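You operate a simulated robot arm through the tools that you are given. There is no shell and no other tool. Be economical: measure what you need, move in short steps, check, and stop when the job is done.

You run a simulated two-armed robot. Do the job below in one go: nothing can be reset, and whatever is moved stays where it is left.

TASK
Check the green seal ring's taper on the post and send its re-lap turns.
Fine: 2 turns a m. Yellow arm on, one round, arm clear before the ring goes to the yellow re-lap tray. Send once; leave load and way.

Only the result counts: the job must be done as asked and must still hold three seconds after the hand-in. Knocking over, shifting, dropping, spilling or breaking anything else fails it. Lids that push on must go on centred and level and be pressed home; caps that screw on are set level and turned clockwise until they are tight.

THE ROBOT
Two 7-joint arms with two-finger parallel grippers on one trunk, on a base that drives. Base frame: it is fixed to the floor where the robot stands at the start and does not move with it; the origin is under the middle of the robot, x ahead of it, y to its left, z up. Lengths are in mm, angles in degrees, forces in N, time in s.
The left shoulder is at the start at [50, 161, 1196], the right one opposite. With the tool pointing down near the work surface each hand reaches from about 100 to 660 mm from the robot's upright axis, wherever it stands, measured 20 degrees to its own side. Places, roughly: post [700, -500, 800]; yellow arm [700, -600, 900]; inside of the yellow re-lap tray [600, 900, 800]; turns knob [800, 1000, 900]; send button [800, 700, 900]; load knob [800, 900, 900]; way lever [800, 800, 900]. Payload 3.43 kg a hand.
Tool frame (each hand has its own): the origin (TCP) lies between the finger pads and is the grasp point; the fingertips stand 30 mm ahead of it; z points along the fingers, y is the line along which they close. Largest opening 94 mm; finger width 28, thickness 10; the body of the gripper, 50 by 96 mm, starts 55 mm behind the TCP.
Orientation is told as [roll, pitch, yaw] about the base's x, y, z axes, in that order, counted from this pose: with the fingers straight down and closing along the base's y, the tool's x points along the base's -x, its y along +y and its z along -z.

THE INTERFACE
- The arms move only by the tool jog_arm. It takes "left_steps", "right_steps" or both (then of equal length, played together; a hand with none holds still); each is one flat list of numbers, 6 for each row, row after row: the shift along the base's x, y, z in mm, then the turn, a rotation vector about the base's x, y, z in degrees. In form: [dx, dy, dz, wx, wy, wz, dx, dy, dz, wx, wy, wz, ...]. A call has 1 to 10 rows; each row shifts and turns the commanded pose from where the row before left it. "left_hand" and "right_hand" are, for a hand that has rows, the opening, from 0 (shut) to 1 (fully open), set as the call begins (left out, the last holds). Rows are played at 5 a second. More than 50 mm and 8.6 degrees between two rows, or a gripper value outside its range, and nothing of the call is played. Where a pose cannot be reached the arm comes as near as it can. A force on the tool above 50 N (or 10 N above the force at the start of the call, whichever is more), or a blocked arm, ends the call early, and 0.2 s more pass. The fingers move at their own pace (about 45 mm/s each) and stop on an object; they squeeze with about 27 N. The grip force told is the motor's: it shows also when the fingers shut on nothing. Time passes only in rows, and 0.2 s behind the last, so rows that do not move let the fingers close. The reply holds the time, the measured pose of the TCP, the force on the tool along the base axes, the opening and the grip force, in the units named above and with some noise.
- Cameras (640 x 400 px; columns grow to the right, rows downward): "scene" is now at [112.8, -45.8, 1320.6]; the picture's right is [-0.45, -0.89, 0.00], its down [-0.60, 0.30, -0.74] and it looks along [0.66, -0.33, -0.67] (base axes); focal length 266 px, centre (320, 200). "left" rides on the left gripper at [76, -14, -102] in its tool frame; the picture's right is [0.18, 0.98, 0.00], its down [-0.75, 0.14, -0.64] and it looks along [-0.63, 0.12, 0.77] (tool axes); focal length 243 px, centre (320, 200). "right" rides on the right gripper at [76, 14, -102] in its tool frame; the picture's right is [-0.18, 0.98, 0.00], its down [-0.75, -0.14, -0.64] and it looks along [-0.63, -0.12, 0.77] (tool axes); focal length 243 px, centre (320, 200). There is no depth. A picture from a camera that has moved, and an enlarged one, comes with that camera's place and axes in the base frame and with its lens. The place of the scene camera against the robot may be out by one fixed shift of up to 18 mm in any direction.
- grab_frame(camera): a new picture of that camera. The clock stands still meanwhile.
- slide_trunk(by): slides the trunk up (or, below 0, down) by that many mm; the arms and the scene camera ride with it, the base frame stays. It gives what a move gives, with no picture.
- steer(legs): drives the robot by 1 to 6 legs, each [ahead, left, turn to the left] in mm, mm and degrees, along the robot's own axes; the way and the turn of a leg run together, so that a leg with both is an arc; at most 1500 mm and 180 degrees a leg. The arms and the cameras ride along, it lands a little off, and it stops where it bumps. It gives what a move gives.
- pan_tilt(pan, tilt): turns the head with the scene camera to pan (to the left, within 80 degrees either way) and tilt (down, from -29 to 69), counted from straight ahead of the robot. It gives what a move gives.
- enlarge(camera, box): a new picture of the part [left, top, right, bottom] of that camera's present view, enlarged. The clock stands still meanwhile.
- hand_in(): hands the job in; it is judged then, once.

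Go step by step. Nothing tells you exact positions but the pictures and the camera data: compare them with the known pose of the tool, close in by small moves and look again before you grip or let go. The budget is 120 turns and 100 pictures, counting those below and the enlarged ones. Unless the task says otherwise, let go and move clear before handing in.

The tools are called after "Emit:" as name(argument=value, ...) on one line, values as JSON. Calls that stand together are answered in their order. jog_arm: Moves the arms, as the interface text tells. Its arguments: {"type":"object","properties":{"left_steps":{"type":"array"},"left_hand":{"type":"number"},"right_steps":{"type":"array"},"right_hand":{"type":"number"}},"required":[]} The other tools are called the same way: slide_trunk (by) slides the trunk up or down; steer (legs) drives the base; pan_tilt (pan, tilt) turns the head that bears the scene camera; grab_frame (camera) takes a picture; enlarge (camera, box) takes an enlarged picture of a part of a camera's view; hand_in () hands the job in.

At the start:

```text
time_s: 0.0
left_eef_pos: [409.3, -8.8, 1090.4]
left_ee_rot: [0.0, -0.1, 0.0]
left_wrist_force: [-0.3, -0.6, 0.1]
left_finger_gap: 94.1
left_finger_force: 0.1
right_eef_pos: [339.4, -455.8, 1113.6]
right_ee_rot: [-0.1, 0.1, 0.0]
right_wrist_force: [-0.7, 0.7, -0.7]
right_finger_gap: 94.0
right_finger_force: 0.1
trunk travel left (down, up): [-223.0, 43.0]
robot x, y, heading: [3.0, -2.2, -0.1]
head pan, tilt: [-26.7, 42.3]
```

scene: 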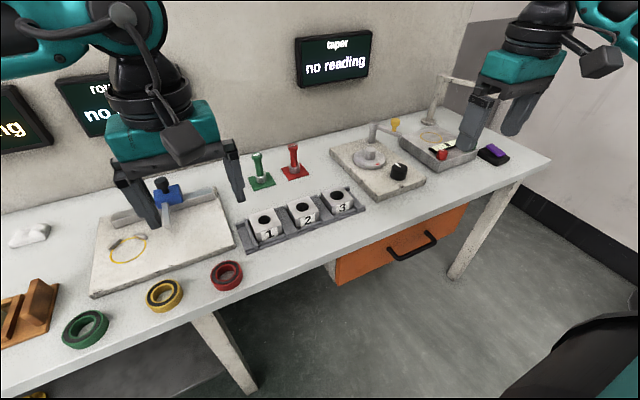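
right: 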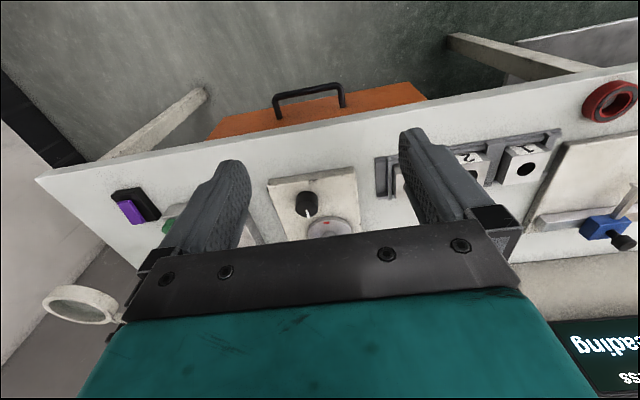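
left: 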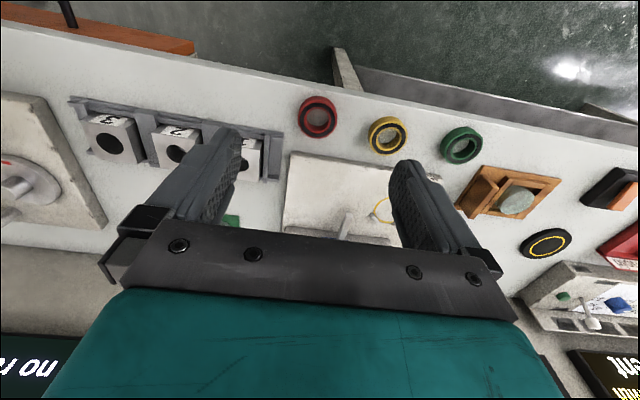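

I see a bench with rings, gauges and displays. First I look around: the post side on the right, then the tray side on the left.

Emit:
enlarge(camera="scene", box=[320, 80, 540, 220])

Emit:
enlarge(camera="scene", box=[0, 130, 380, 370])

Emit:
pan_tilt(pan=40, tilt=35)

Emit:
grab_frame(camera="scene")

```text
2.86 times, centred on (430, 150) of scene
camera zoom: at [112.8, -45.8, 1320.6], right [-0.45, -0.89, 0.0], down [-0.6, 0.3, -0.74], along [0.66, -0.33, -0.67], focal length 761 px, centre (6, 343)
```

zoom: 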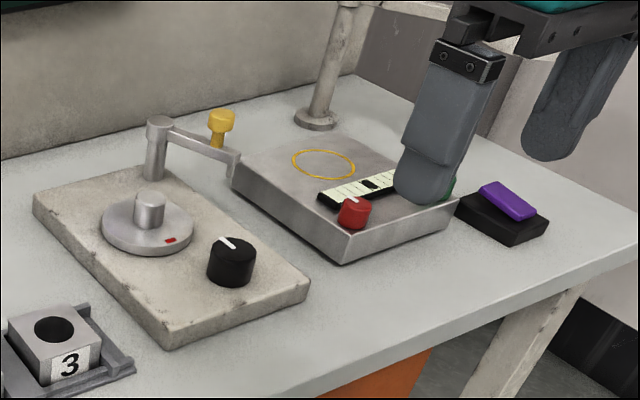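

```text
1.67 times, centred on (190, 250) of scene
camera zoom: at [112.8, -45.8, 1320.6], right [-0.45, -0.89, 0.0], down [-0.6, 0.3, -0.74], along [0.66, -0.33, -0.67], focal length 444 px, centre (537, 117)
```

zoom: 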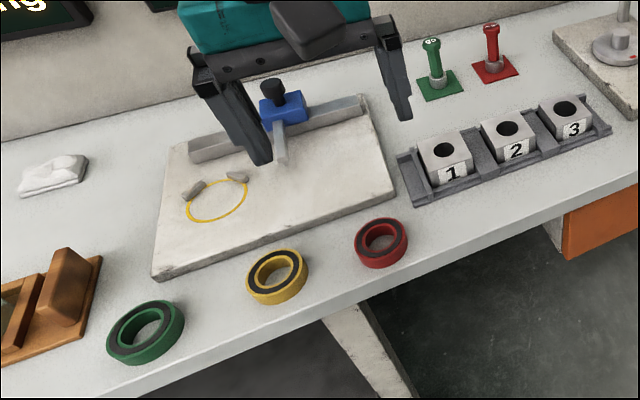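

```text
time_s: 1.4
left_eef_pos: [409.5, -8.8, 1089.0]
left_ee_rot: [0.0, -0.1, 0.0]
left_wrist_force: [-0.4, 1.2, 0.3]
left_finger_gap: 94.2
left_finger_force: 0.1
right_eef_pos: [339.7, -453.9, 1114.8]
right_ee_rot: [0.0, -0.1, 0.0]
right_wrist_force: [0.3, 0.0, -0.7]
right_finger_gap: 94.0
right_finger_force: 0.1
trunk travel left (down, up): [-223.0, 43.0]
robot x, y, heading: [-2.6, -2.1, -0.2]
head pan, tilt: [40.0, 35.0]
```

```text
94 pictures are left
camera scene: at [105.8, 48.1, 1331.6], right [0.64, -0.77, 0.0], down [-0.44, -0.37, -0.82], along [0.63, 0.53, -0.57], focal length 266 px, centre (320, 200)
```

scene: 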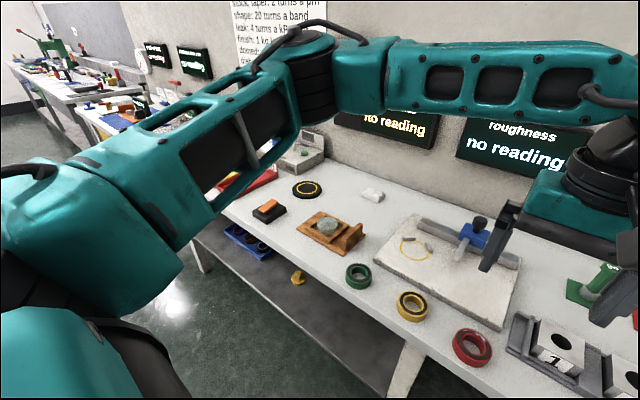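

There is a chart on the wall; I tilt up to read it.

Emit:
pan_tilt(pan=30, tilt=5)

Emit:
grab_frame(camera="scene")

Emit:
enlarge(camera="scene", box=[200, 60, 440, 210])

Emit:
pan_tilt(pan=65, tilt=25)

Emit:
grab_frame(camera="scene")

```text
time_s: 2.3
left_eef_pos: [410.6, -8.4, 1090.1]
left_ee_rot: [-0.1, 0.1, 0.0]
left_wrist_force: [0.0, 0.4, -0.1]
left_finger_gap: 93.9
left_finger_force: 0.1
right_eef_pos: [339.3, -456.0, 1114.1]
right_ee_rot: [0.0, -0.1, -0.1]
right_wrist_force: [-0.1, 0.3, 0.7]
right_finger_gap: 93.9
right_finger_force: 0.1
trunk travel left (down, up): [-223.0, 43.0]
robot x, y, heading: [-2.0, 2.5, -0.2]
head pan, tilt: [30.0, 5.0]
```

```text
93 pictures are left
camera scene: at [117.9, 37.6, 1379.7], right [0.5, -0.87, 0.0], down [-0.08, -0.04, -1.0], along [0.86, 0.5, -0.09], focal length 266 px, centre (320, 200)
```

scene: 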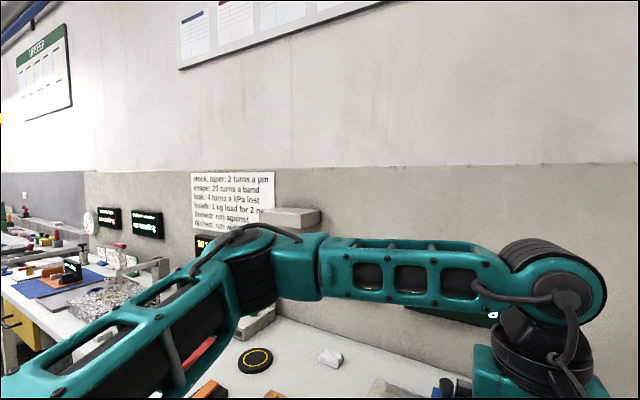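

```text
2.67 times, centred on (320, 135) of scene
camera zoom: at [117.9, 37.6, 1379.7], right [0.5, -0.87, 0.0], down [-0.08, -0.04, -1.0], along [0.86, 0.5, -0.09], focal length 710 px, centre (320, 373)
```

zoom: 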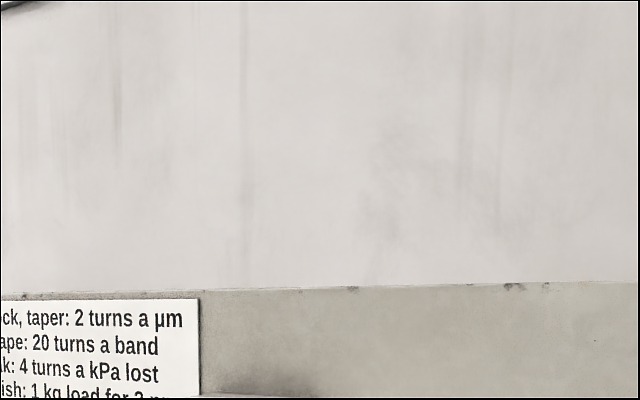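

```text
time_s: 3.3
left_eef_pos: [410.6, -8.5, 1089.4]
left_ee_rot: [0.0, 0.0, 0.0]
left_wrist_force: [0.8, 0.3, 1.2]
left_finger_gap: 94.0
left_finger_force: 0.0
right_eef_pos: [339.4, -454.4, 1113.4]
right_ee_rot: [0.0, 0.1, -0.1]
right_wrist_force: [-0.1, 0.9, -0.3]
right_finger_gap: 94.0
right_finger_force: 0.1
trunk travel left (down, up): [-223.0, 43.0]
robot x, y, heading: [3.7, 1.5, 0.0]
head pan, tilt: [65.0, 25.0]
```

```text
91 pictures are left
camera scene: at [77.3, 75.0, 1347.4], right [0.91, -0.42, 0.0], down [-0.18, -0.38, -0.91], along [0.38, 0.82, -0.42], focal length 266 px, centre (320, 200)
```

scene: 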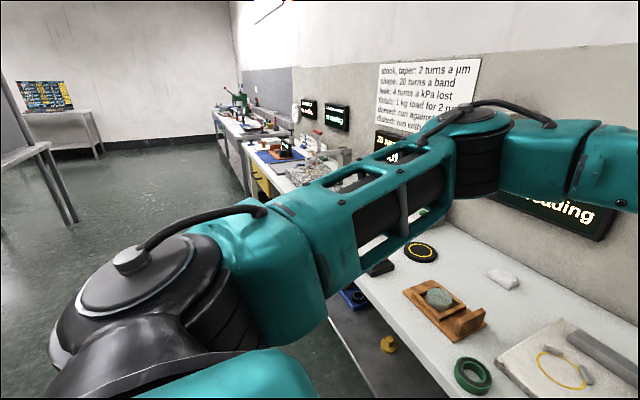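

The green ring is at about [490, 251, 810], the post (hub on a disc) at about [699, -518]. I move the left hand over the green ring, open, and look.

Emit:
jog_arm(left_steps=[13, 43, -20, 0, 0, 0, 13, 43, -20, 0, 0, 0, 13, 43, -20, 0, 0, 0, 13, 43, -20, 0, 0, 0, 14, 43, -20, 0, 0, 0, 14, 44, -20, 0, 0, 0, 0, 0, 0, 0, 0, 0], left_hand=1)

Emit:
grab_frame(camera="left")

Emit:
pan_tilt(pan=25, tilt=50)

Emit:
grab_frame(camera="scene")

```text
refused: row 6 steps farther than a row can; nothing moved
```

```text
90 pictures are left
camera left: at [332.8, -24.5, 1191.4], right [-0.18, 0.98, 0.0], down [0.75, 0.14, 0.64], along [0.63, 0.12, -0.77], focal length 243 px, centre (320, 200)
```

left: 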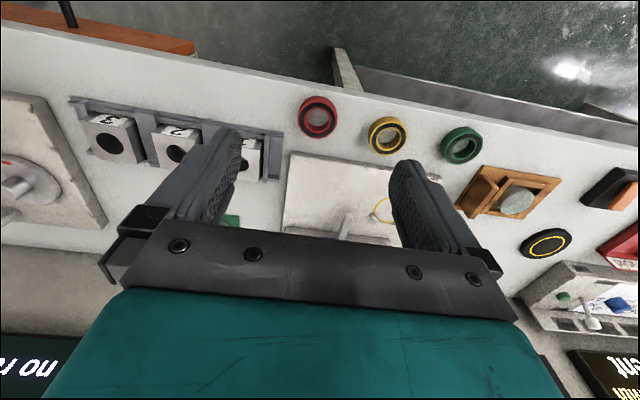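

```text
time_s: 4.4
left_eef_pos: [409.9, -9.3, 1089.8]
left_ee_rot: [0.0, 0.0, -0.1]
left_wrist_force: [-0.6, -0.4, -0.3]
left_finger_gap: 94.0
left_finger_force: 0.1
right_eef_pos: [338.6, -454.2, 1113.7]
right_ee_rot: [0.1, 0.0, 0.0]
right_wrist_force: [-0.2, 0.8, 0.6]
right_finger_gap: 93.9
right_finger_force: 0.1
trunk travel left (down, up): [-223.0, 43.0]
robot x, y, heading: [-2.1, 1.3, 0.1]
head pan, tilt: [25.0, 50.0]
```

```text
89 pictures are left
camera scene: at [108.1, 24.2, 1309.9], right [0.42, -0.91, 0.0], down [-0.69, -0.32, -0.64], along [0.58, 0.27, -0.77], focal length 266 px, centre (320, 200)
```

scene: 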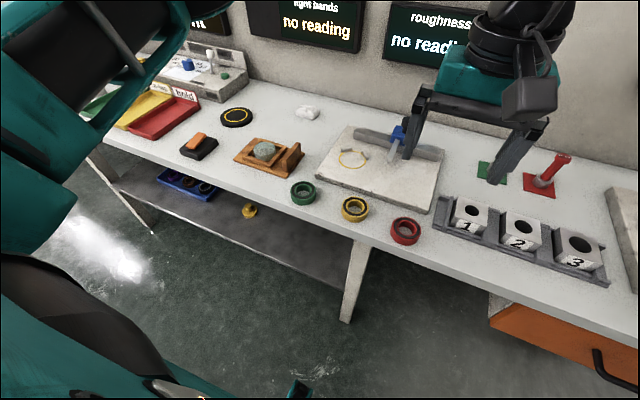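

Green ring is at about [481–490, 249]. I redo the approach with shorter rows.

Emit:
jog_arm(left_steps=[11, 37, -15, 0, 0, 0, 11, 37, -20, 0, 0, 0, 11, 37, -20, 0, 0, 0, 11, 37, -20, 0, 0, 0, 11, 37, -20, 0, 0, 0, 11, 37, -20, 0, 0, 0, 9, 35, -20, 0, 0, 0, 0, 0, 0, 0, 0, 0], left_hand=1)

Emit:
grab_frame(camera="left")

Emit:
grab_frame(camera="scene")

```text
time_s: 6.2
left_eef_pos: [484.5, 243.9, 954.4]
left_ee_rot: [-0.1, 0.0, 0.0]
left_wrist_force: [0.0, 0.0, 0.1]
left_finger_gap: 94.0
left_finger_force: 0.1
right_eef_pos: [339.1, -455.4, 1114.0]
right_ee_rot: [0.0, 0.1, 0.0]
right_wrist_force: [-0.1, -0.1, 0.6]
right_finger_gap: 94.2
right_finger_force: 0.1
trunk travel left (down, up): [-223.0, 43.0]
robot x, y, heading: [-0.5, -0.8, -0.1]
head pan, tilt: [25.0, 50.0]
```

```text
88 pictures are left
camera left: at [407.2, 229.0, 1057.2], right [-0.18, 0.98, 0.0], down [0.75, 0.14, 0.64], along [0.63, 0.12, -0.77], focal length 243 px, centre (320, 200)
```

left: 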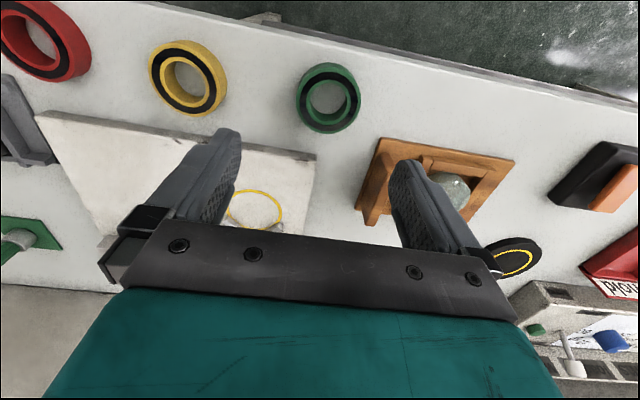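

```text
87 pictures are left
camera scene: at [108.1, 23.9, 1309.9], right [0.42, -0.91, 0.0], down [-0.69, -0.32, -0.64], along [0.58, 0.27, -0.77], focal length 266 px, centre (320, 200)
```

scene: 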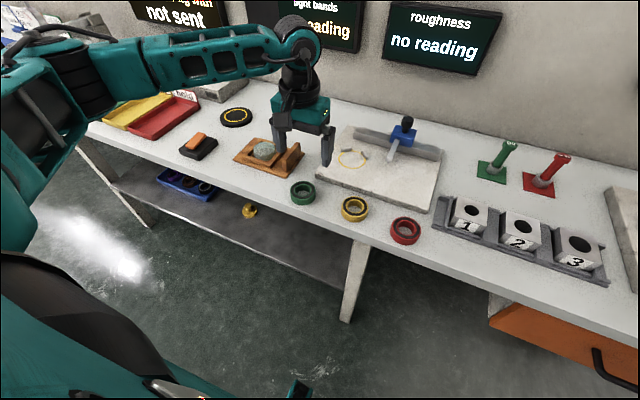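

The ring is about 60 mm across, centred near [475, 250]. I shift over it and lower part-way, then check.

Emit:
jog_arm(left_steps=[-9, 6, 0, 0, 0, 0, 0, 0, -25, 0, 0, 0, 0, 0, -25, 0, 0, 0, 0, 0, -24, 0, 0, 0, 0, 0, 0, 0, 0, 0], left_hand=0.87)

Emit:
grab_frame(camera="left")

Emit:
enlarge(camera="scene", box=[220, 80, 400, 230])

```text
time_s: 7.4
left_eef_pos: [472.9, 253.1, 881.2]
left_ee_rot: [0.0, 0.0, 0.0]
left_wrist_force: [0.3, -0.4, 0.1]
left_finger_gap: 81.6
left_finger_force: 0.1
right_eef_pos: [339.2, -454.3, 1114.2]
right_ee_rot: [0.0, 0.0, 0.0]
right_wrist_force: [-0.6, 0.0, -0.5]
right_finger_gap: 94.2
right_finger_force: 0.1
trunk travel left (down, up): [-223.0, 43.0]
robot x, y, heading: [0.3, -3.6, -0.0]
head pan, tilt: [25.0, 50.0]
```

```text
86 pictures are left
camera left: at [396.3, 238.9, 981.8], right [-0.18, 0.98, 0.0], down [0.75, 0.14, 0.64], along [0.63, 0.12, -0.77], focal length 243 px, centre (320, 200)
```

left: 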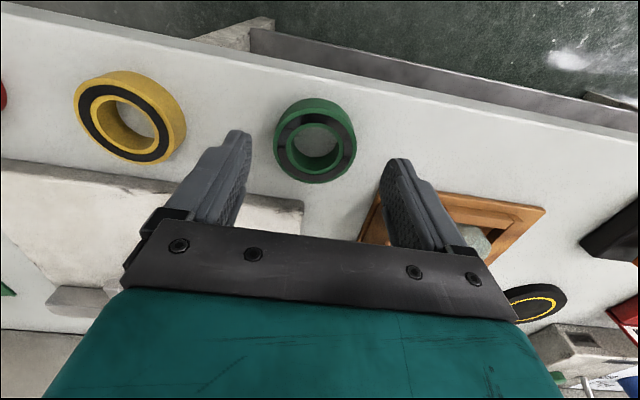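

```text
2.67 times, centred on (310, 155) of scene
camera zoom: at [108.1, 24.1, 1309.8], right [0.42, -0.91, 0.0], down [-0.69, -0.32, -0.64], along [0.58, 0.27, -0.77], focal length 710 px, centre (347, 320)
```

zoom: 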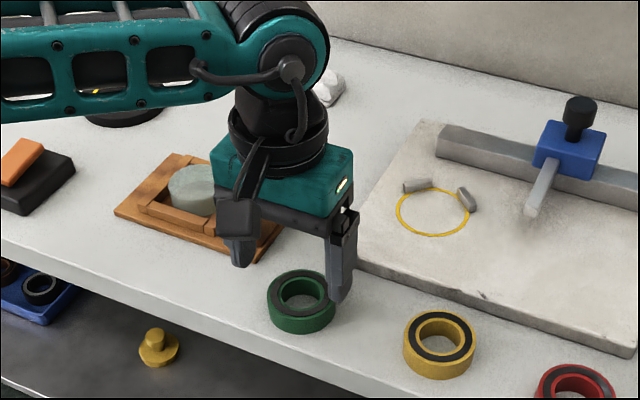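

Ring centre refined to [477, 250]. I correct, lower to about z 834 and close.

Emit:
jog_arm(left_steps=[3, -3, -20, 0, 0, 0, 0, 0, -20, 0, 0, 0, 0, 0, -6, 0, 0, 0], left_hand=0.87)

Emit:
grab_frame(camera="left")

```text
time_s: 8.2
left_eef_pos: [477.5, 250.0, 833.8]
left_ee_rot: [0.0, 0.1, 0.0]
left_wrist_force: [-1.1, -0.3, 0.0]
left_finger_gap: 81.8
left_finger_force: 0.0
right_eef_pos: [339.4, -455.4, 1115.2]
right_ee_rot: [0.0, 0.0, -0.1]
right_wrist_force: [0.7, -0.4, 0.5]
right_finger_gap: 94.0
right_finger_force: 0.0
trunk travel left (down, up): [-223.0, 43.0]
robot x, y, heading: [-0.1, -1.1, 0.0]
head pan, tilt: [25.0, 50.0]
```

```text
84 pictures are left
camera left: at [399.2, 235.2, 934.7], right [-0.18, 0.98, 0.0], down [0.75, 0.14, 0.64], along [0.63, 0.12, -0.77], focal length 243 px, centre (320, 200)
```

left: 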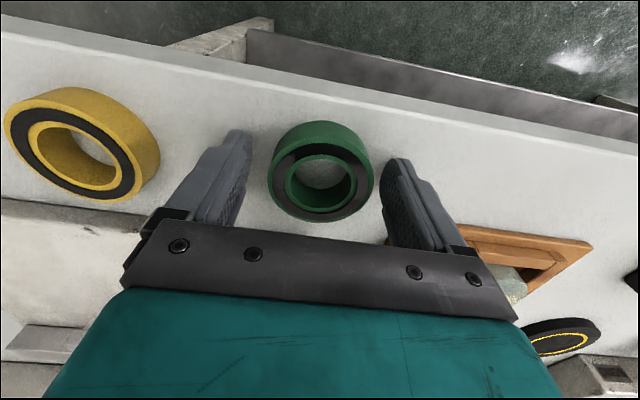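

Well centred; I nudge 2 mm back and close the grip.

Emit:
jog_arm(left_steps=[-2, 0, 0, 0, 0, 0, 0, 0, 0, 0, 0, 0, 0, 0, 0, 0, 0, 0, 0, 0, 0, 0, 0, 0], left_hand=0.45)

Emit:
grab_frame(camera="left")

```text
time_s: 9.2
left_eef_pos: [475.5, 249.5, 833.3]
left_ee_rot: [0.0, 0.0, -0.1]
left_wrist_force: [0.0, -0.2, -1.1]
left_finger_gap: 60.8
left_finger_force: 27.0
right_eef_pos: [337.9, -455.2, 1115.1]
right_ee_rot: [0.0, 0.1, 0.0]
right_wrist_force: [0.0, 1.1, 0.8]
right_finger_gap: 93.9
right_finger_force: 0.0
trunk travel left (down, up): [-223.0, 43.0]
robot x, y, heading: [0.3, -0.2, -0.1]
head pan, tilt: [25.0, 50.0]
```

```text
83 pictures are left
camera left: at [398.1, 235.1, 935.3], right [-0.18, 0.98, 0.0], down [0.75, 0.14, 0.64], along [0.63, 0.12, -0.77], focal length 243 px, centre (320, 200)
```

left: 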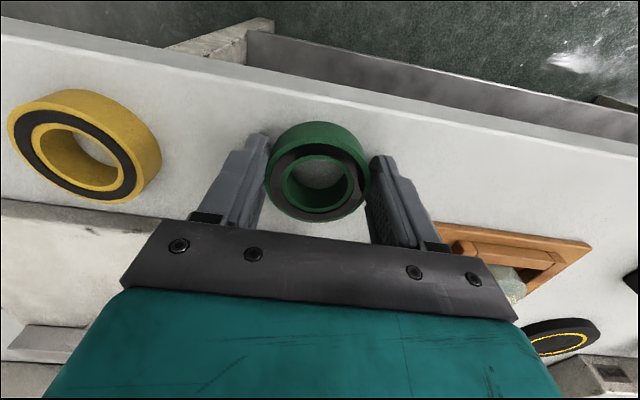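

The ring is gripped (60.8 mm). I lift it and check the hold.

Emit:
jog_arm(left_steps=[0, 0, 20, 0, 0, 0, 0, 0, 40, 0, 0, 0, -10, -20, 40, 0, 0, 0, -10, -20, 40, 0, 0, 0, -10, -20, 40, 0, 0, 0, -10, -20, 40, 0, 0, 0, -10, -20, 30, 0, 0, 0])

Emit:
grab_frame(camera="left")

Emit:
pan_tilt(pan=0, tilt=69)

Emit:
grab_frame(camera="scene")

```text
time_s: 10.8
left_eef_pos: [424.8, 150.2, 1083.8]
left_ee_rot: [0.1, 0.0, 0.0]
left_wrist_force: [-0.3, 0.4, -0.5]
left_finger_gap: 60.6
left_finger_force: 26.6
right_eef_pos: [338.7, -455.7, 1115.5]
right_ee_rot: [0.0, 0.0, 0.0]
right_wrist_force: [-0.1, -0.6, -0.2]
right_finger_gap: 94.2
right_finger_force: 0.1
trunk travel left (down, up): [-223.0, 43.0]
robot x, y, heading: [2.1, -2.0, -0.1]
head pan, tilt: [25.0, 50.0]
```

```text
82 pictures are left
camera left: at [348.7, 134.4, 1186.4], right [-0.18, 0.98, 0.0], down [0.75, 0.14, 0.64], along [0.63, 0.12, -0.77], focal length 243 px, centre (320, 200)
```

left: 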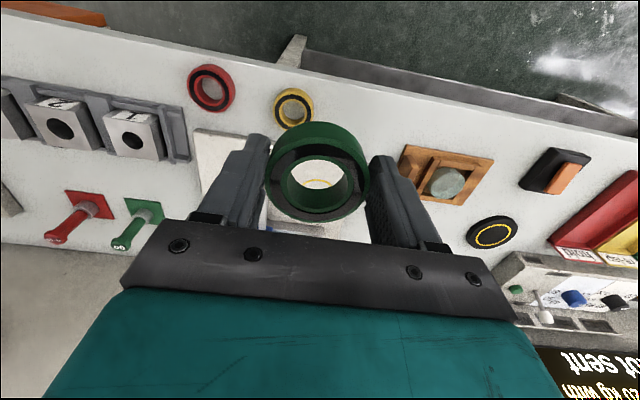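

```text
time_s: 11.7
left_eef_pos: [426.3, 151.6, 1084.1]
left_ee_rot: [0.0, 0.0, 0.0]
left_wrist_force: [0.0, 0.2, -0.2]
left_finger_gap: 60.9
left_finger_force: 27.1
right_eef_pos: [338.4, -454.3, 1113.7]
right_ee_rot: [0.0, 0.0, -0.1]
right_wrist_force: [0.7, -0.3, 0.1]
right_finger_gap: 94.1
right_finger_force: 0.2
trunk travel left (down, up): [-223.0, 43.0]
robot x, y, heading: [-0.4, -1.5, -0.1]
head pan, tilt: [0.0, 68.8]
```

```text
81 pictures are left
camera scene: at [94.3, -8.3, 1287.9], right [0.0, -1.0, 0.0], down [-0.93, 0.0, -0.36], along [0.36, 0.0, -0.93], focal length 266 px, centre (320, 200)
```

scene: 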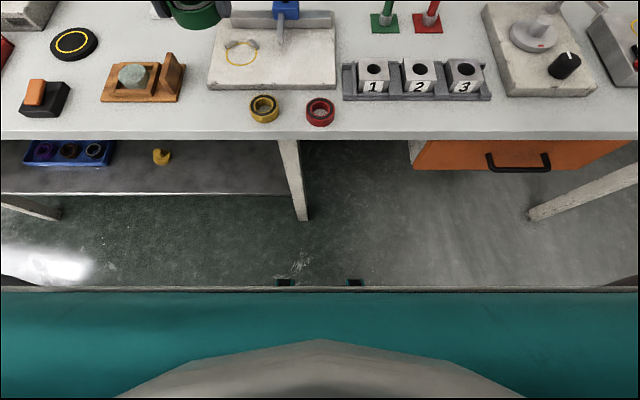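

Ring is held level. I drive right and slightly ahead to stand before the post for the left hand.

Emit:
steer(legs=[[100, -680, 0]])

Emit:
pan_tilt(pan=5, tilt=40)

Emit:
grab_frame(camera="scene")

Emit:
grab_frame(camera="left")

```text
time_s: 15.5
left_eef_pos: [527.9, -536.2, 1083.8]
left_ee_rot: [0.0, 0.0, 0.4]
left_wrist_force: [0.0, -0.7, 0.2]
left_finger_gap: 60.8
left_finger_force: 26.8
right_eef_pos: [444.9, -1143.9, 1113.8]
right_ee_rot: [0.0, 0.0, 0.2]
right_wrist_force: [-0.2, -0.7, 0.1]
right_finger_gap: 94.0
right_finger_force: 0.1
trunk travel left (down, up): [-223.0, 43.0]
robot x, y, heading: [101.0, -691.8, 0.3]
head pan, tilt: [0.0, 68.8]
```

```text
time_s: 16.5
left_eef_pos: [528.1, -538.1, 1083.8]
left_ee_rot: [0.0, 0.0, 0.4]
left_wrist_force: [1.0, 1.0, -1.0]
left_finger_gap: 60.8
left_finger_force: 26.6
right_eef_pos: [445.2, -1143.1, 1115.6]
right_ee_rot: [0.0, 0.0, 0.3]
right_wrist_force: [0.6, -0.2, -0.1]
right_finger_gap: 93.7
right_finger_force: 0.2
trunk travel left (down, up): [-223.0, 43.0]
robot x, y, heading: [101.0, -688.2, 0.4]
head pan, tilt: [5.0, 40.0]
```

```text
80 pictures are left
camera scene: at [226.0, -691.0, 1323.9], right [0.09, -1.0, 0.0], down [-0.64, -0.06, -0.77], along [0.76, 0.07, -0.64], focal length 266 px, centre (320, 200)
```

scene: 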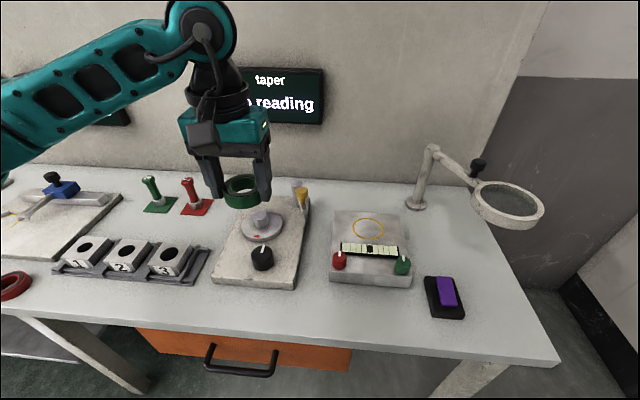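

```text
79 pictures are left
camera left: at [451.4, -553.7, 1186.0], right [-0.19, 0.98, 0.0], down [0.75, 0.15, 0.64], along [0.63, 0.12, -0.77], focal length 243 px, centre (320, 200)
```

left: 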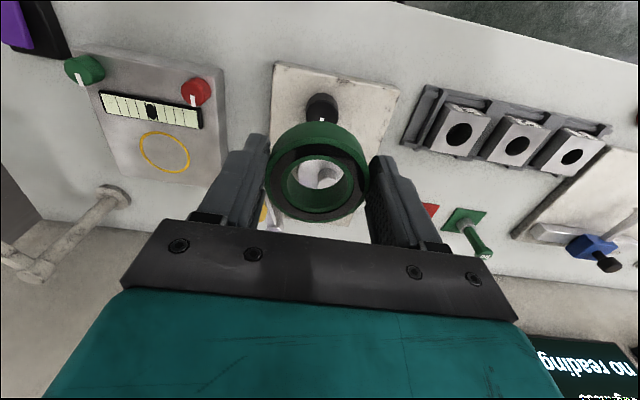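

The post fixture is in view. I enlarge it.

Emit:
enlarge(camera="scene", box=[200, 165, 360, 295])

Emit:
enlarge(camera="left", box=[240, 50, 420, 240])

```text
3.08 times, centred on (280, 230) of scene
camera zoom: at [226.0, -691.0, 1323.9], right [0.09, -1.0, 0.0], down [-0.64, -0.06, -0.77], along [0.76, 0.07, -0.64], focal length 819 px, centre (443, 108)
```

zoom: 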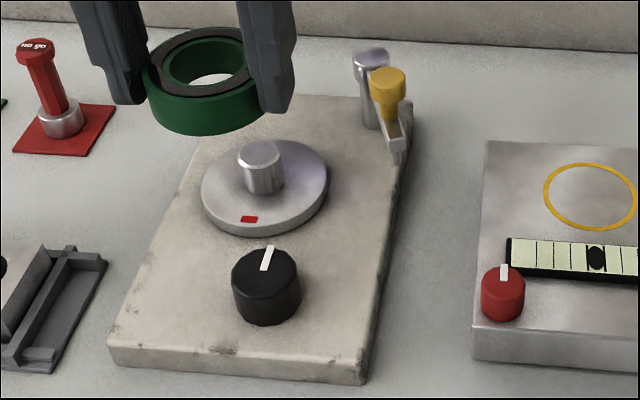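

```text
2.11 times, centred on (330, 145) of left
camera zoom: at [451.4, -553.7, 1186.0], right [-0.19, 0.98, 0.0], down [0.75, 0.15, 0.64], along [0.63, 0.12, -0.77], focal length 511 px, centre (299, 316)
```

zoom: 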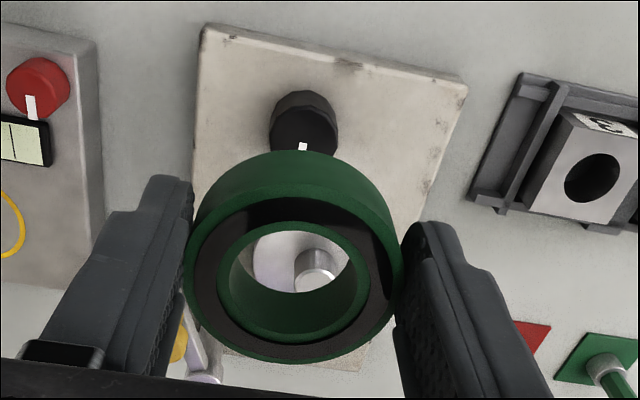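

The post is a hub about 37 mm wide on a disc; the black knob seems to drive it. I move the ring closer so that I can sight the post through its hole.

Emit:
jog_arm(left_steps=[16, 5, -15, 0, 0, -0.4, 16, 5, -15, 0, 0, 0, 16, 5, -15, 0, 0, 0, 16, 5, -15, 0, 0, 0, 16, 5, -15, 0, 0, 0, 0, 5, -15, 0, 0, 0, 0, 0, 0, 0, 0, 0])

Emit:
enlarge(camera="left", box=[200, 0, 440, 240])

```text
time_s: 18.1
left_eef_pos: [607.7, -508.1, 993.0]
left_ee_rot: [0.0, 0.0, -0.1]
left_wrist_force: [0.4, -0.7, -0.6]
left_finger_gap: 60.7
left_finger_force: 26.7
right_eef_pos: [444.8, -1144.3, 1114.3]
right_ee_rot: [0.0, 0.0, 0.3]
right_wrist_force: [0.2, -0.8, -0.2]
right_finger_gap: 94.4
right_finger_force: 0.1
trunk travel left (down, up): [-223.0, 43.0]
robot x, y, heading: [101.7, -691.6, 0.2]
head pan, tilt: [5.0, 40.0]
```

```text
1.67 times, centred on (320, 120) of left
camera zoom: at [532.5, -522.6, 1095.3], right [-0.18, 0.98, 0.0], down [0.75, 0.14, 0.64], along [0.63, 0.12, -0.77], focal length 404 px, centre (320, 333)
```

zoom: 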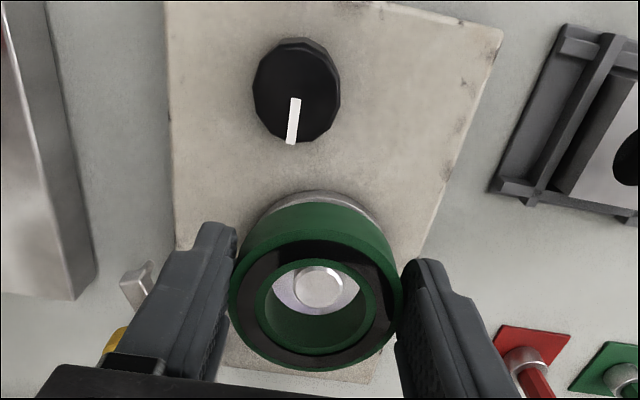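

I need a steeper view of the post for its height; I move the hand beyond it in x, staying high.

Emit:
jog_arm(left_steps=[25, 0, 5, 0, 0, 0, 25, 0, 0, 0, 0, 0, 25, 0, 0, 0, 0, 0, 30, 0, 0, 0, 0, 0, 10, 0, 0, 0, 0, 0, 0, 0, 0, 0, 0, 0])

Emit:
enlarge(camera="left", box=[200, 0, 440, 240])

```text
time_s: 19.5
left_eef_pos: [722.5, -507.1, 998.0]
left_ee_rot: [0.0, 0.0, -0.1]
left_wrist_force: [0.0, -0.1, -0.6]
left_finger_gap: 60.9
left_finger_force: 27.1
right_eef_pos: [444.5, -1142.7, 1114.4]
right_ee_rot: [0.0, -0.1, 0.3]
right_wrist_force: [-0.2, -0.6, 0.2]
right_finger_gap: 93.9
right_finger_force: 0.1
trunk travel left (down, up): [-223.0, 43.0]
robot x, y, heading: [101.8, -692.8, 0.3]
head pan, tilt: [5.0, 40.0]
```

```text
1.67 times, centred on (320, 120) of left
camera zoom: at [646.5, -522.3, 1100.2], right [-0.18, 0.98, 0.0], down [0.75, 0.14, 0.64], along [0.63, 0.12, -0.77], focal length 404 px, centre (320, 333)
```

zoom: 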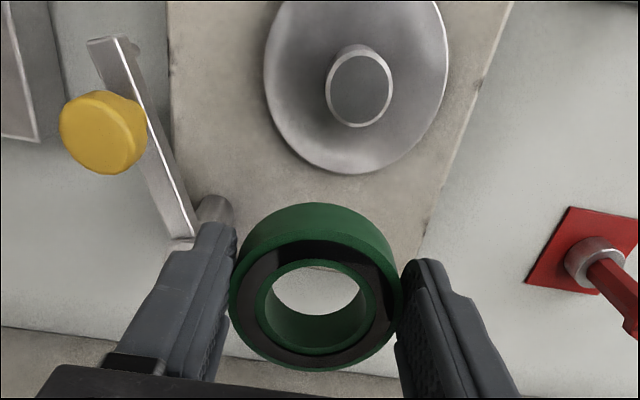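

Triangulated: post top at about [678.5, -496, 871], about 32 mm wide; ring hole about 40 mm. I bring the ring just above the post and look through it.

Emit:
jog_arm(left_steps=[-24, 6, 0, 0, 0, 0, -24, 6, 0, 0, 0, 0, 0, 0, -30, 0, 0, 0, 0, 0, -30, 0, 0, 0, 0, 0, -22, 0, 0, 0, 0, 0, 0, 0, 0, 0])

Emit:
enlarge(camera="left", box=[200, 60, 440, 240])

Emit:
enlarge(camera="scene", box=[200, 165, 360, 295])

```text
time_s: 20.9
left_eef_pos: [674.6, -495.6, 915.7]
left_ee_rot: [0.1, 0.0, -0.1]
left_wrist_force: [-0.1, -0.7, 0.2]
left_finger_gap: 61.0
left_finger_force: 26.8
right_eef_pos: [444.6, -1143.1, 1114.5]
right_ee_rot: [0.0, 0.1, 0.4]
right_wrist_force: [0.1, 0.0, -0.8]
right_finger_gap: 94.0
right_finger_force: 0.1
trunk travel left (down, up): [-223.0, 43.0]
robot x, y, heading: [103.2, -688.7, 0.3]
head pan, tilt: [5.0, 40.0]
```

```text
2.22 times, centred on (320, 150) of left
camera zoom: at [597.8, -511.0, 1017.9], right [-0.18, 0.98, 0.0], down [0.75, 0.14, 0.64], along [0.63, 0.12, -0.77], focal length 539 px, centre (320, 311)
```

zoom: 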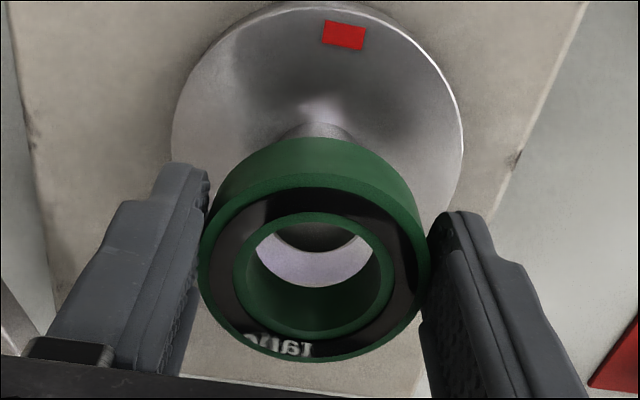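

```text
3.08 times, centred on (280, 230) of scene
camera zoom: at [226.0, -691.0, 1324.0], right [0.09, -1.0, 0.0], down [-0.64, -0.06, -0.77], along [0.76, 0.07, -0.64], focal length 819 px, centre (443, 108)
```

zoom: 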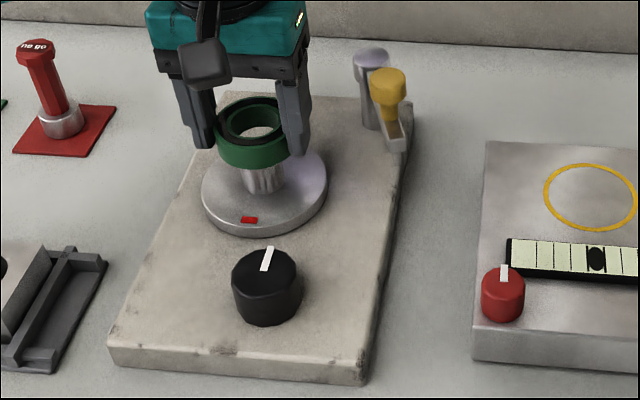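

Ring hole centre is about 1.5 mm beyond the post's. I correct and lower slowly.

Emit:
jog_arm(left_steps=[-1.5, 0, -5, 0, 0, 0, 0, 0, -5, 0, 0, 0, 0, 0, -5, 0, 0, 0, 0, 0, 0, 0, 0, 0])

Emit:
enlarge(camera="left", box=[200, 60, 440, 240])

```text
time_s: 21.9
left_eef_pos: [672.4, -495.3, 901.4]
left_ee_rot: [0.0, 0.0, 0.0]
left_wrist_force: [-1.3, -0.9, -0.9]
left_finger_gap: 60.8
left_finger_force: 26.9
right_eef_pos: [444.6, -1144.5, 1114.5]
right_ee_rot: [0.0, 0.0, 0.3]
right_wrist_force: [-0.2, -0.6, -0.2]
right_finger_gap: 93.9
right_finger_force: 0.1
trunk travel left (down, up): [-223.0, 43.0]
robot x, y, heading: [101.9, -691.8, 0.4]
head pan, tilt: [5.0, 40.0]
```

```text
2.22 times, centred on (320, 150) of left
camera zoom: at [595.5, -511.2, 1003.6], right [-0.18, 0.98, 0.0], down [0.75, 0.14, 0.64], along [0.63, 0.12, -0.77], focal length 539 px, centre (320, 311)
```

zoom: 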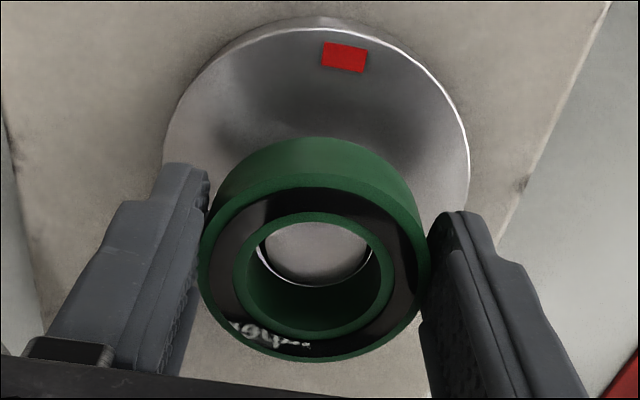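

The post has entered the hole. I centre by +2 in x and lower on.

Emit:
jog_arm(left_steps=[2, -0.7, -3, 0, 0, 0, 0, 0, -5, 0, 0, 0, 0, 0, -5, 0, 0, 0, 0, 0, -4, 0, 0, 0, 0, 0, 0, 0, 0, 0])

Emit:
enlarge(camera="left", box=[200, 60, 440, 240])

Emit:
enlarge(camera="scene", box=[200, 165, 360, 295])

```text
time_s: 23.1
left_eef_pos: [672.4, -495.9, 885.9]
left_ee_rot: [0.1, 0.0, -0.1]
left_wrist_force: [-16.3, 2.5, 6.3]
left_finger_gap: 60.8
left_finger_force: 27.0
right_eef_pos: [443.1, -1142.6, 1115.3]
right_ee_rot: [0.0, -0.1, 0.4]
right_wrist_force: [-0.1, -0.6, -0.2]
right_finger_gap: 93.8
right_finger_force: 0.1
trunk travel left (down, up): [-223.0, 43.0]
robot x, y, heading: [100.6, -691.8, 0.4]
head pan, tilt: [5.0, 40.0]
```

```text
2.22 times, centred on (320, 150) of left
camera zoom: at [595.8, -511.8, 988.0], right [-0.18, 0.98, 0.0], down [0.75, 0.14, 0.64], along [0.63, 0.12, -0.77], focal length 539 px, centre (320, 311)
```

zoom: 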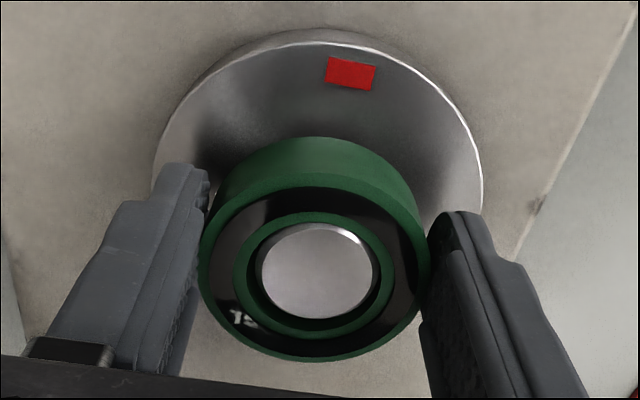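

```text
3.08 times, centred on (280, 230) of scene
camera zoom: at [223.8, -690.8, 1324.3], right [0.09, -1.0, 0.0], down [-0.64, -0.06, -0.77], along [0.76, 0.07, -0.64], focal length 819 px, centre (443, 108)
```

zoom: 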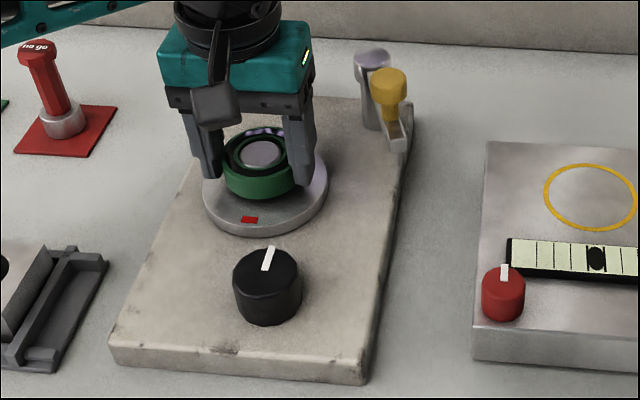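

A side force of 16 N in x says I over-corrected; I back off 2.5 mm and lower further.

Emit:
jog_arm(left_steps=[-3, 0, 0, 0, 0, 0, 0, 0, 0, 0, 0, 0, 0, 0, -3, 0, 0, 0, 0, 0, 0, 0, 0, 0])

Emit:
enlarge(camera="left", box=[200, 60, 440, 240])

```text
time_s: 24.1
left_eef_pos: [672.3, -496.6, 880.3]
left_ee_rot: [0.0, 0.0, -0.1]
left_wrist_force: [-1.3, 3.8, -0.6]
left_finger_gap: 60.5
left_finger_force: 26.9
right_eef_pos: [445.0, -1144.4, 1113.6]
right_ee_rot: [-0.1, 0.0, 0.3]
right_wrist_force: [0.3, -0.6, 0.2]
right_finger_gap: 94.2
right_finger_force: 0.1
trunk travel left (down, up): [-223.0, 43.0]
robot x, y, heading: [100.9, -692.6, 0.3]
head pan, tilt: [5.0, 40.0]
```

```text
2.22 times, centred on (320, 150) of left
camera zoom: at [595.0, -512.0, 983.7], right [-0.18, 0.98, 0.0], down [0.75, 0.14, 0.64], along [0.63, 0.12, -0.77], focal length 539 px, centre (320, 311)
```

zoom: 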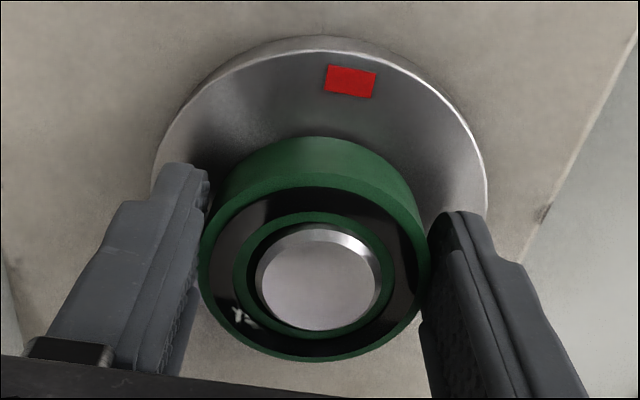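

Still free; small y-relief and continue down.

Emit:
jog_arm(left_steps=[0, 0.6, 0, 0, 0, 0, 0, 0, -3, 0, 0, 0, 0, 0, -3, 0, 0, 0, 0, 0, 0, 0, 0, 0])

Emit:
enlarge(camera="scene", box=[200, 165, 360, 295])

```text
time_s: 25.1
left_eef_pos: [673.4, -496.1, 877.0]
left_ee_rot: [0.0, -0.1, -0.1]
left_wrist_force: [-0.3, -1.2, 5.0]
left_finger_gap: 60.8
left_finger_force: 27.1
right_eef_pos: [443.4, -1142.9, 1113.9]
right_ee_rot: [0.1, 0.0, 0.3]
right_wrist_force: [0.4, 0.4, -0.5]
right_finger_gap: 94.1
right_finger_force: 0.0
trunk travel left (down, up): [-223.0, 43.0]
robot x, y, heading: [104.6, -687.1, 0.4]
head pan, tilt: [5.0, 40.0]
```

```text
3.08 times, centred on (280, 230) of scene
camera zoom: at [225.4, -691.2, 1324.2], right [0.09, -1.0, 0.0], down [-0.64, -0.06, -0.77], along [0.76, 0.07, -0.64], focal length 819 px, centre (443, 108)
```

zoom: 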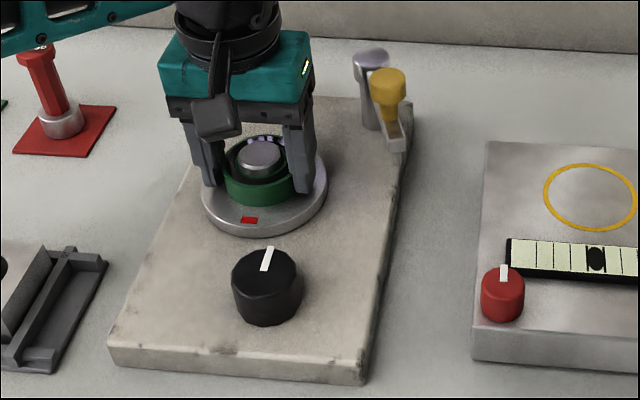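

The vertical force is rising to 5 N at z 877, likely the disc. I press 2 mm more to confirm.

Emit:
jog_arm(left_steps=[0, 0, -2, 0, 0, 0, 0, 0, 0, 0, 0, 0])

Emit:
grab_frame(camera="left")

```text
time_s: 25.7
left_eef_pos: [671.9, -496.3, 876.6]
left_ee_rot: [-0.1, -0.3, 0.0]
left_wrist_force: [-2.6, 2.7, 19.1]
left_finger_gap: 60.9
left_finger_force: 27.0
right_eef_pos: [443.0, -1145.5, 1115.6]
right_ee_rot: [0.0, -0.1, 0.2]
right_wrist_force: [-0.5, -0.2, 0.1]
right_finger_gap: 94.0
right_finger_force: 0.0
trunk travel left (down, up): [-223.0, 43.0]
robot x, y, heading: [100.3, -689.8, 0.2]
head pan, tilt: [5.0, 40.0]
```

```text
67 pictures are left
camera left: at [595.1, -511.6, 978.9], right [-0.18, 0.98, 0.0], down [0.75, 0.14, 0.65], along [0.63, 0.12, -0.76], focal length 243 px, centre (320, 200)
```

left: 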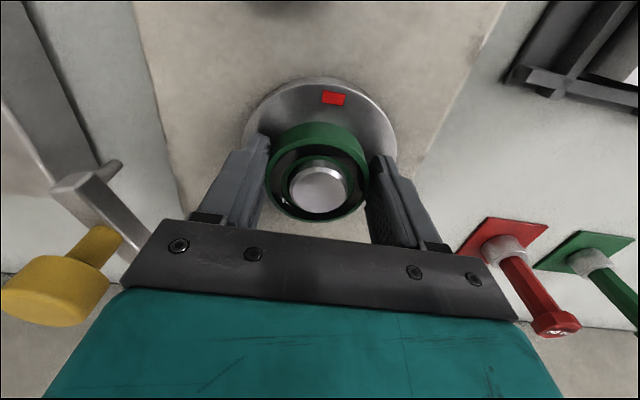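

The ring is seated on the disc (disc top about z 843). I ease off, open and rise clear.

Emit:
jog_arm(left_steps=[0, 0, 3, 0, 0, 0, 0, 0, 0, 0, 0, 0, 0, 0, 0, 0, 0, 0], left_hand=0.85)

Emit:
jog_arm(left_steps=[0, 0, 15, 0, 0, 0, 0, 0, 25, 0, 0, 0, 0, 0, 40, 0, 0, 0, -30, 0, 30, 0, 0, 0, -30, -20, 0, 0, 0, 0, 0, 0, 0, 0, 0, 0])

Emit:
grab_frame(camera="left")

Emit:
grab_frame(camera="scene")

```text
time_s: 26.5
left_eef_pos: [673.2, -497.6, 876.9]
left_ee_rot: [0.0, 0.1, -0.1]
left_wrist_force: [0.2, -0.4, 0.5]
left_finger_gap: 79.9
left_finger_force: 0.1
right_eef_pos: [444.4, -1143.7, 1114.7]
right_ee_rot: [-0.1, 0.0, 0.3]
right_wrist_force: [-0.3, 0.0, -0.3]
right_finger_gap: 94.1
right_finger_force: 0.0
trunk travel left (down, up): [-223.0, 43.0]
robot x, y, heading: [103.1, -690.0, 0.3]
head pan, tilt: [5.0, 40.0]
```

```text
time_s: 27.9
left_eef_pos: [611.0, -513.4, 986.2]
left_ee_rot: [0.0, 0.1, 0.0]
left_wrist_force: [-0.5, -0.5, 0.4]
left_finger_gap: 79.9
left_finger_force: 0.1
right_eef_pos: [445.2, -1143.6, 1115.0]
right_ee_rot: [0.0, 0.0, 0.3]
right_wrist_force: [-0.8, 0.3, 0.3]
right_finger_gap: 93.9
right_finger_force: 0.0
trunk travel left (down, up): [-223.0, 43.0]
robot x, y, heading: [101.6, -687.4, 0.3]
head pan, tilt: [5.0, 40.0]
```

```text
66 pictures are left
camera left: at [533.8, -529.1, 1089.1], right [-0.18, 0.98, 0.0], down [0.75, 0.14, 0.64], along [0.63, 0.12, -0.77], focal length 243 px, centre (320, 200)
```

left: 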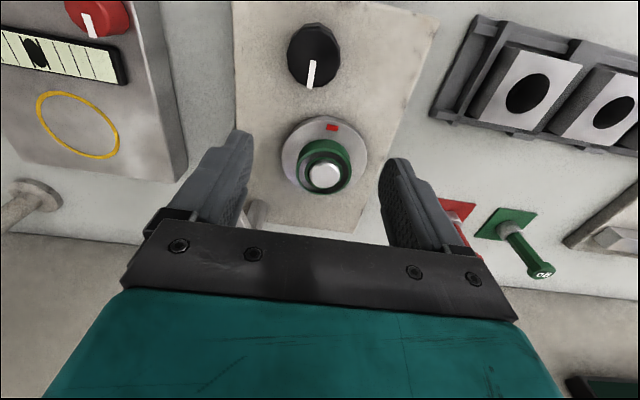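

```text
65 pictures are left
camera scene: at [226.0, -690.9, 1324.0], right [0.09, -1.0, 0.0], down [-0.64, -0.06, -0.77], along [0.76, 0.07, -0.64], focal length 266 px, centre (320, 200)
```

scene: 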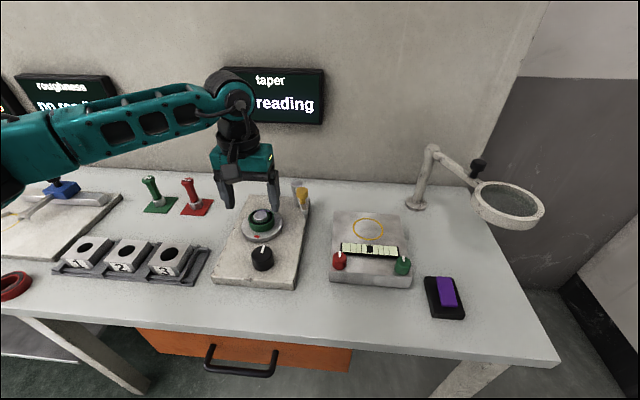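

Ring sits on the post. Now the yellow arm; I move the hand right and back so the left camera sees the knob and pivot.

Emit:
jog_arm(left_steps=[0, -30, 0, 0, 0, 0, 0, -30, 0, 0, 0, 0, 30, -30, 0, 0, 0, 0, 30, -10, 0, 0, 0, 0, 0, 0, 0, 0, 0, 0])

Emit:
grab_frame(camera="left")

Emit:
enlarge(camera="scene", box=[200, 165, 360, 295])

```text
time_s: 29.1
left_eef_pos: [672.9, -615.8, 988.3]
left_ee_rot: [-0.1, 0.0, -0.1]
left_wrist_force: [0.6, -0.3, -0.7]
left_finger_gap: 79.9
left_finger_force: 0.0
right_eef_pos: [445.6, -1143.9, 1114.6]
right_ee_rot: [0.0, 0.0, 0.4]
right_wrist_force: [-0.1, -0.2, 0.0]
right_finger_gap: 94.3
right_finger_force: 0.0
trunk travel left (down, up): [-223.0, 43.0]
robot x, y, heading: [103.4, -688.9, 0.3]
head pan, tilt: [5.0, 40.0]
```

```text
64 pictures are left
camera left: at [595.5, -631.5, 1090.0], right [-0.18, 0.98, 0.0], down [0.75, 0.14, 0.64], along [0.63, 0.12, -0.77], focal length 243 px, centre (320, 200)
```

left: 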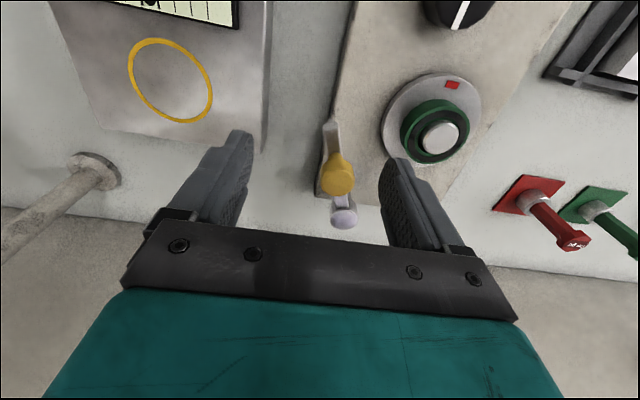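

```text
3.08 times, centred on (280, 230) of scene
camera zoom: at [225.9, -690.8, 1324.0], right [0.09, -1.0, 0.0], down [-0.64, -0.06, -0.77], along [0.76, 0.07, -0.64], focal length 819 px, centre (443, 108)
```

zoom: 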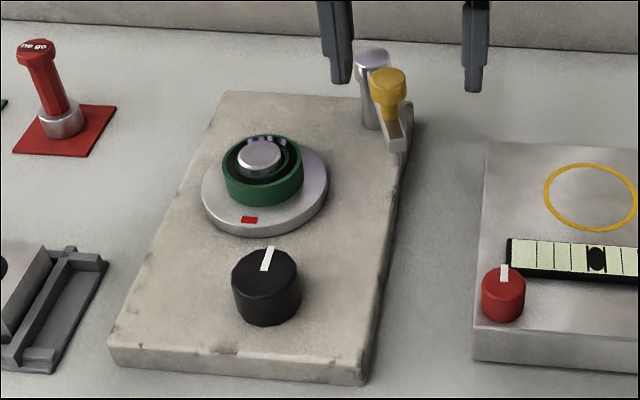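

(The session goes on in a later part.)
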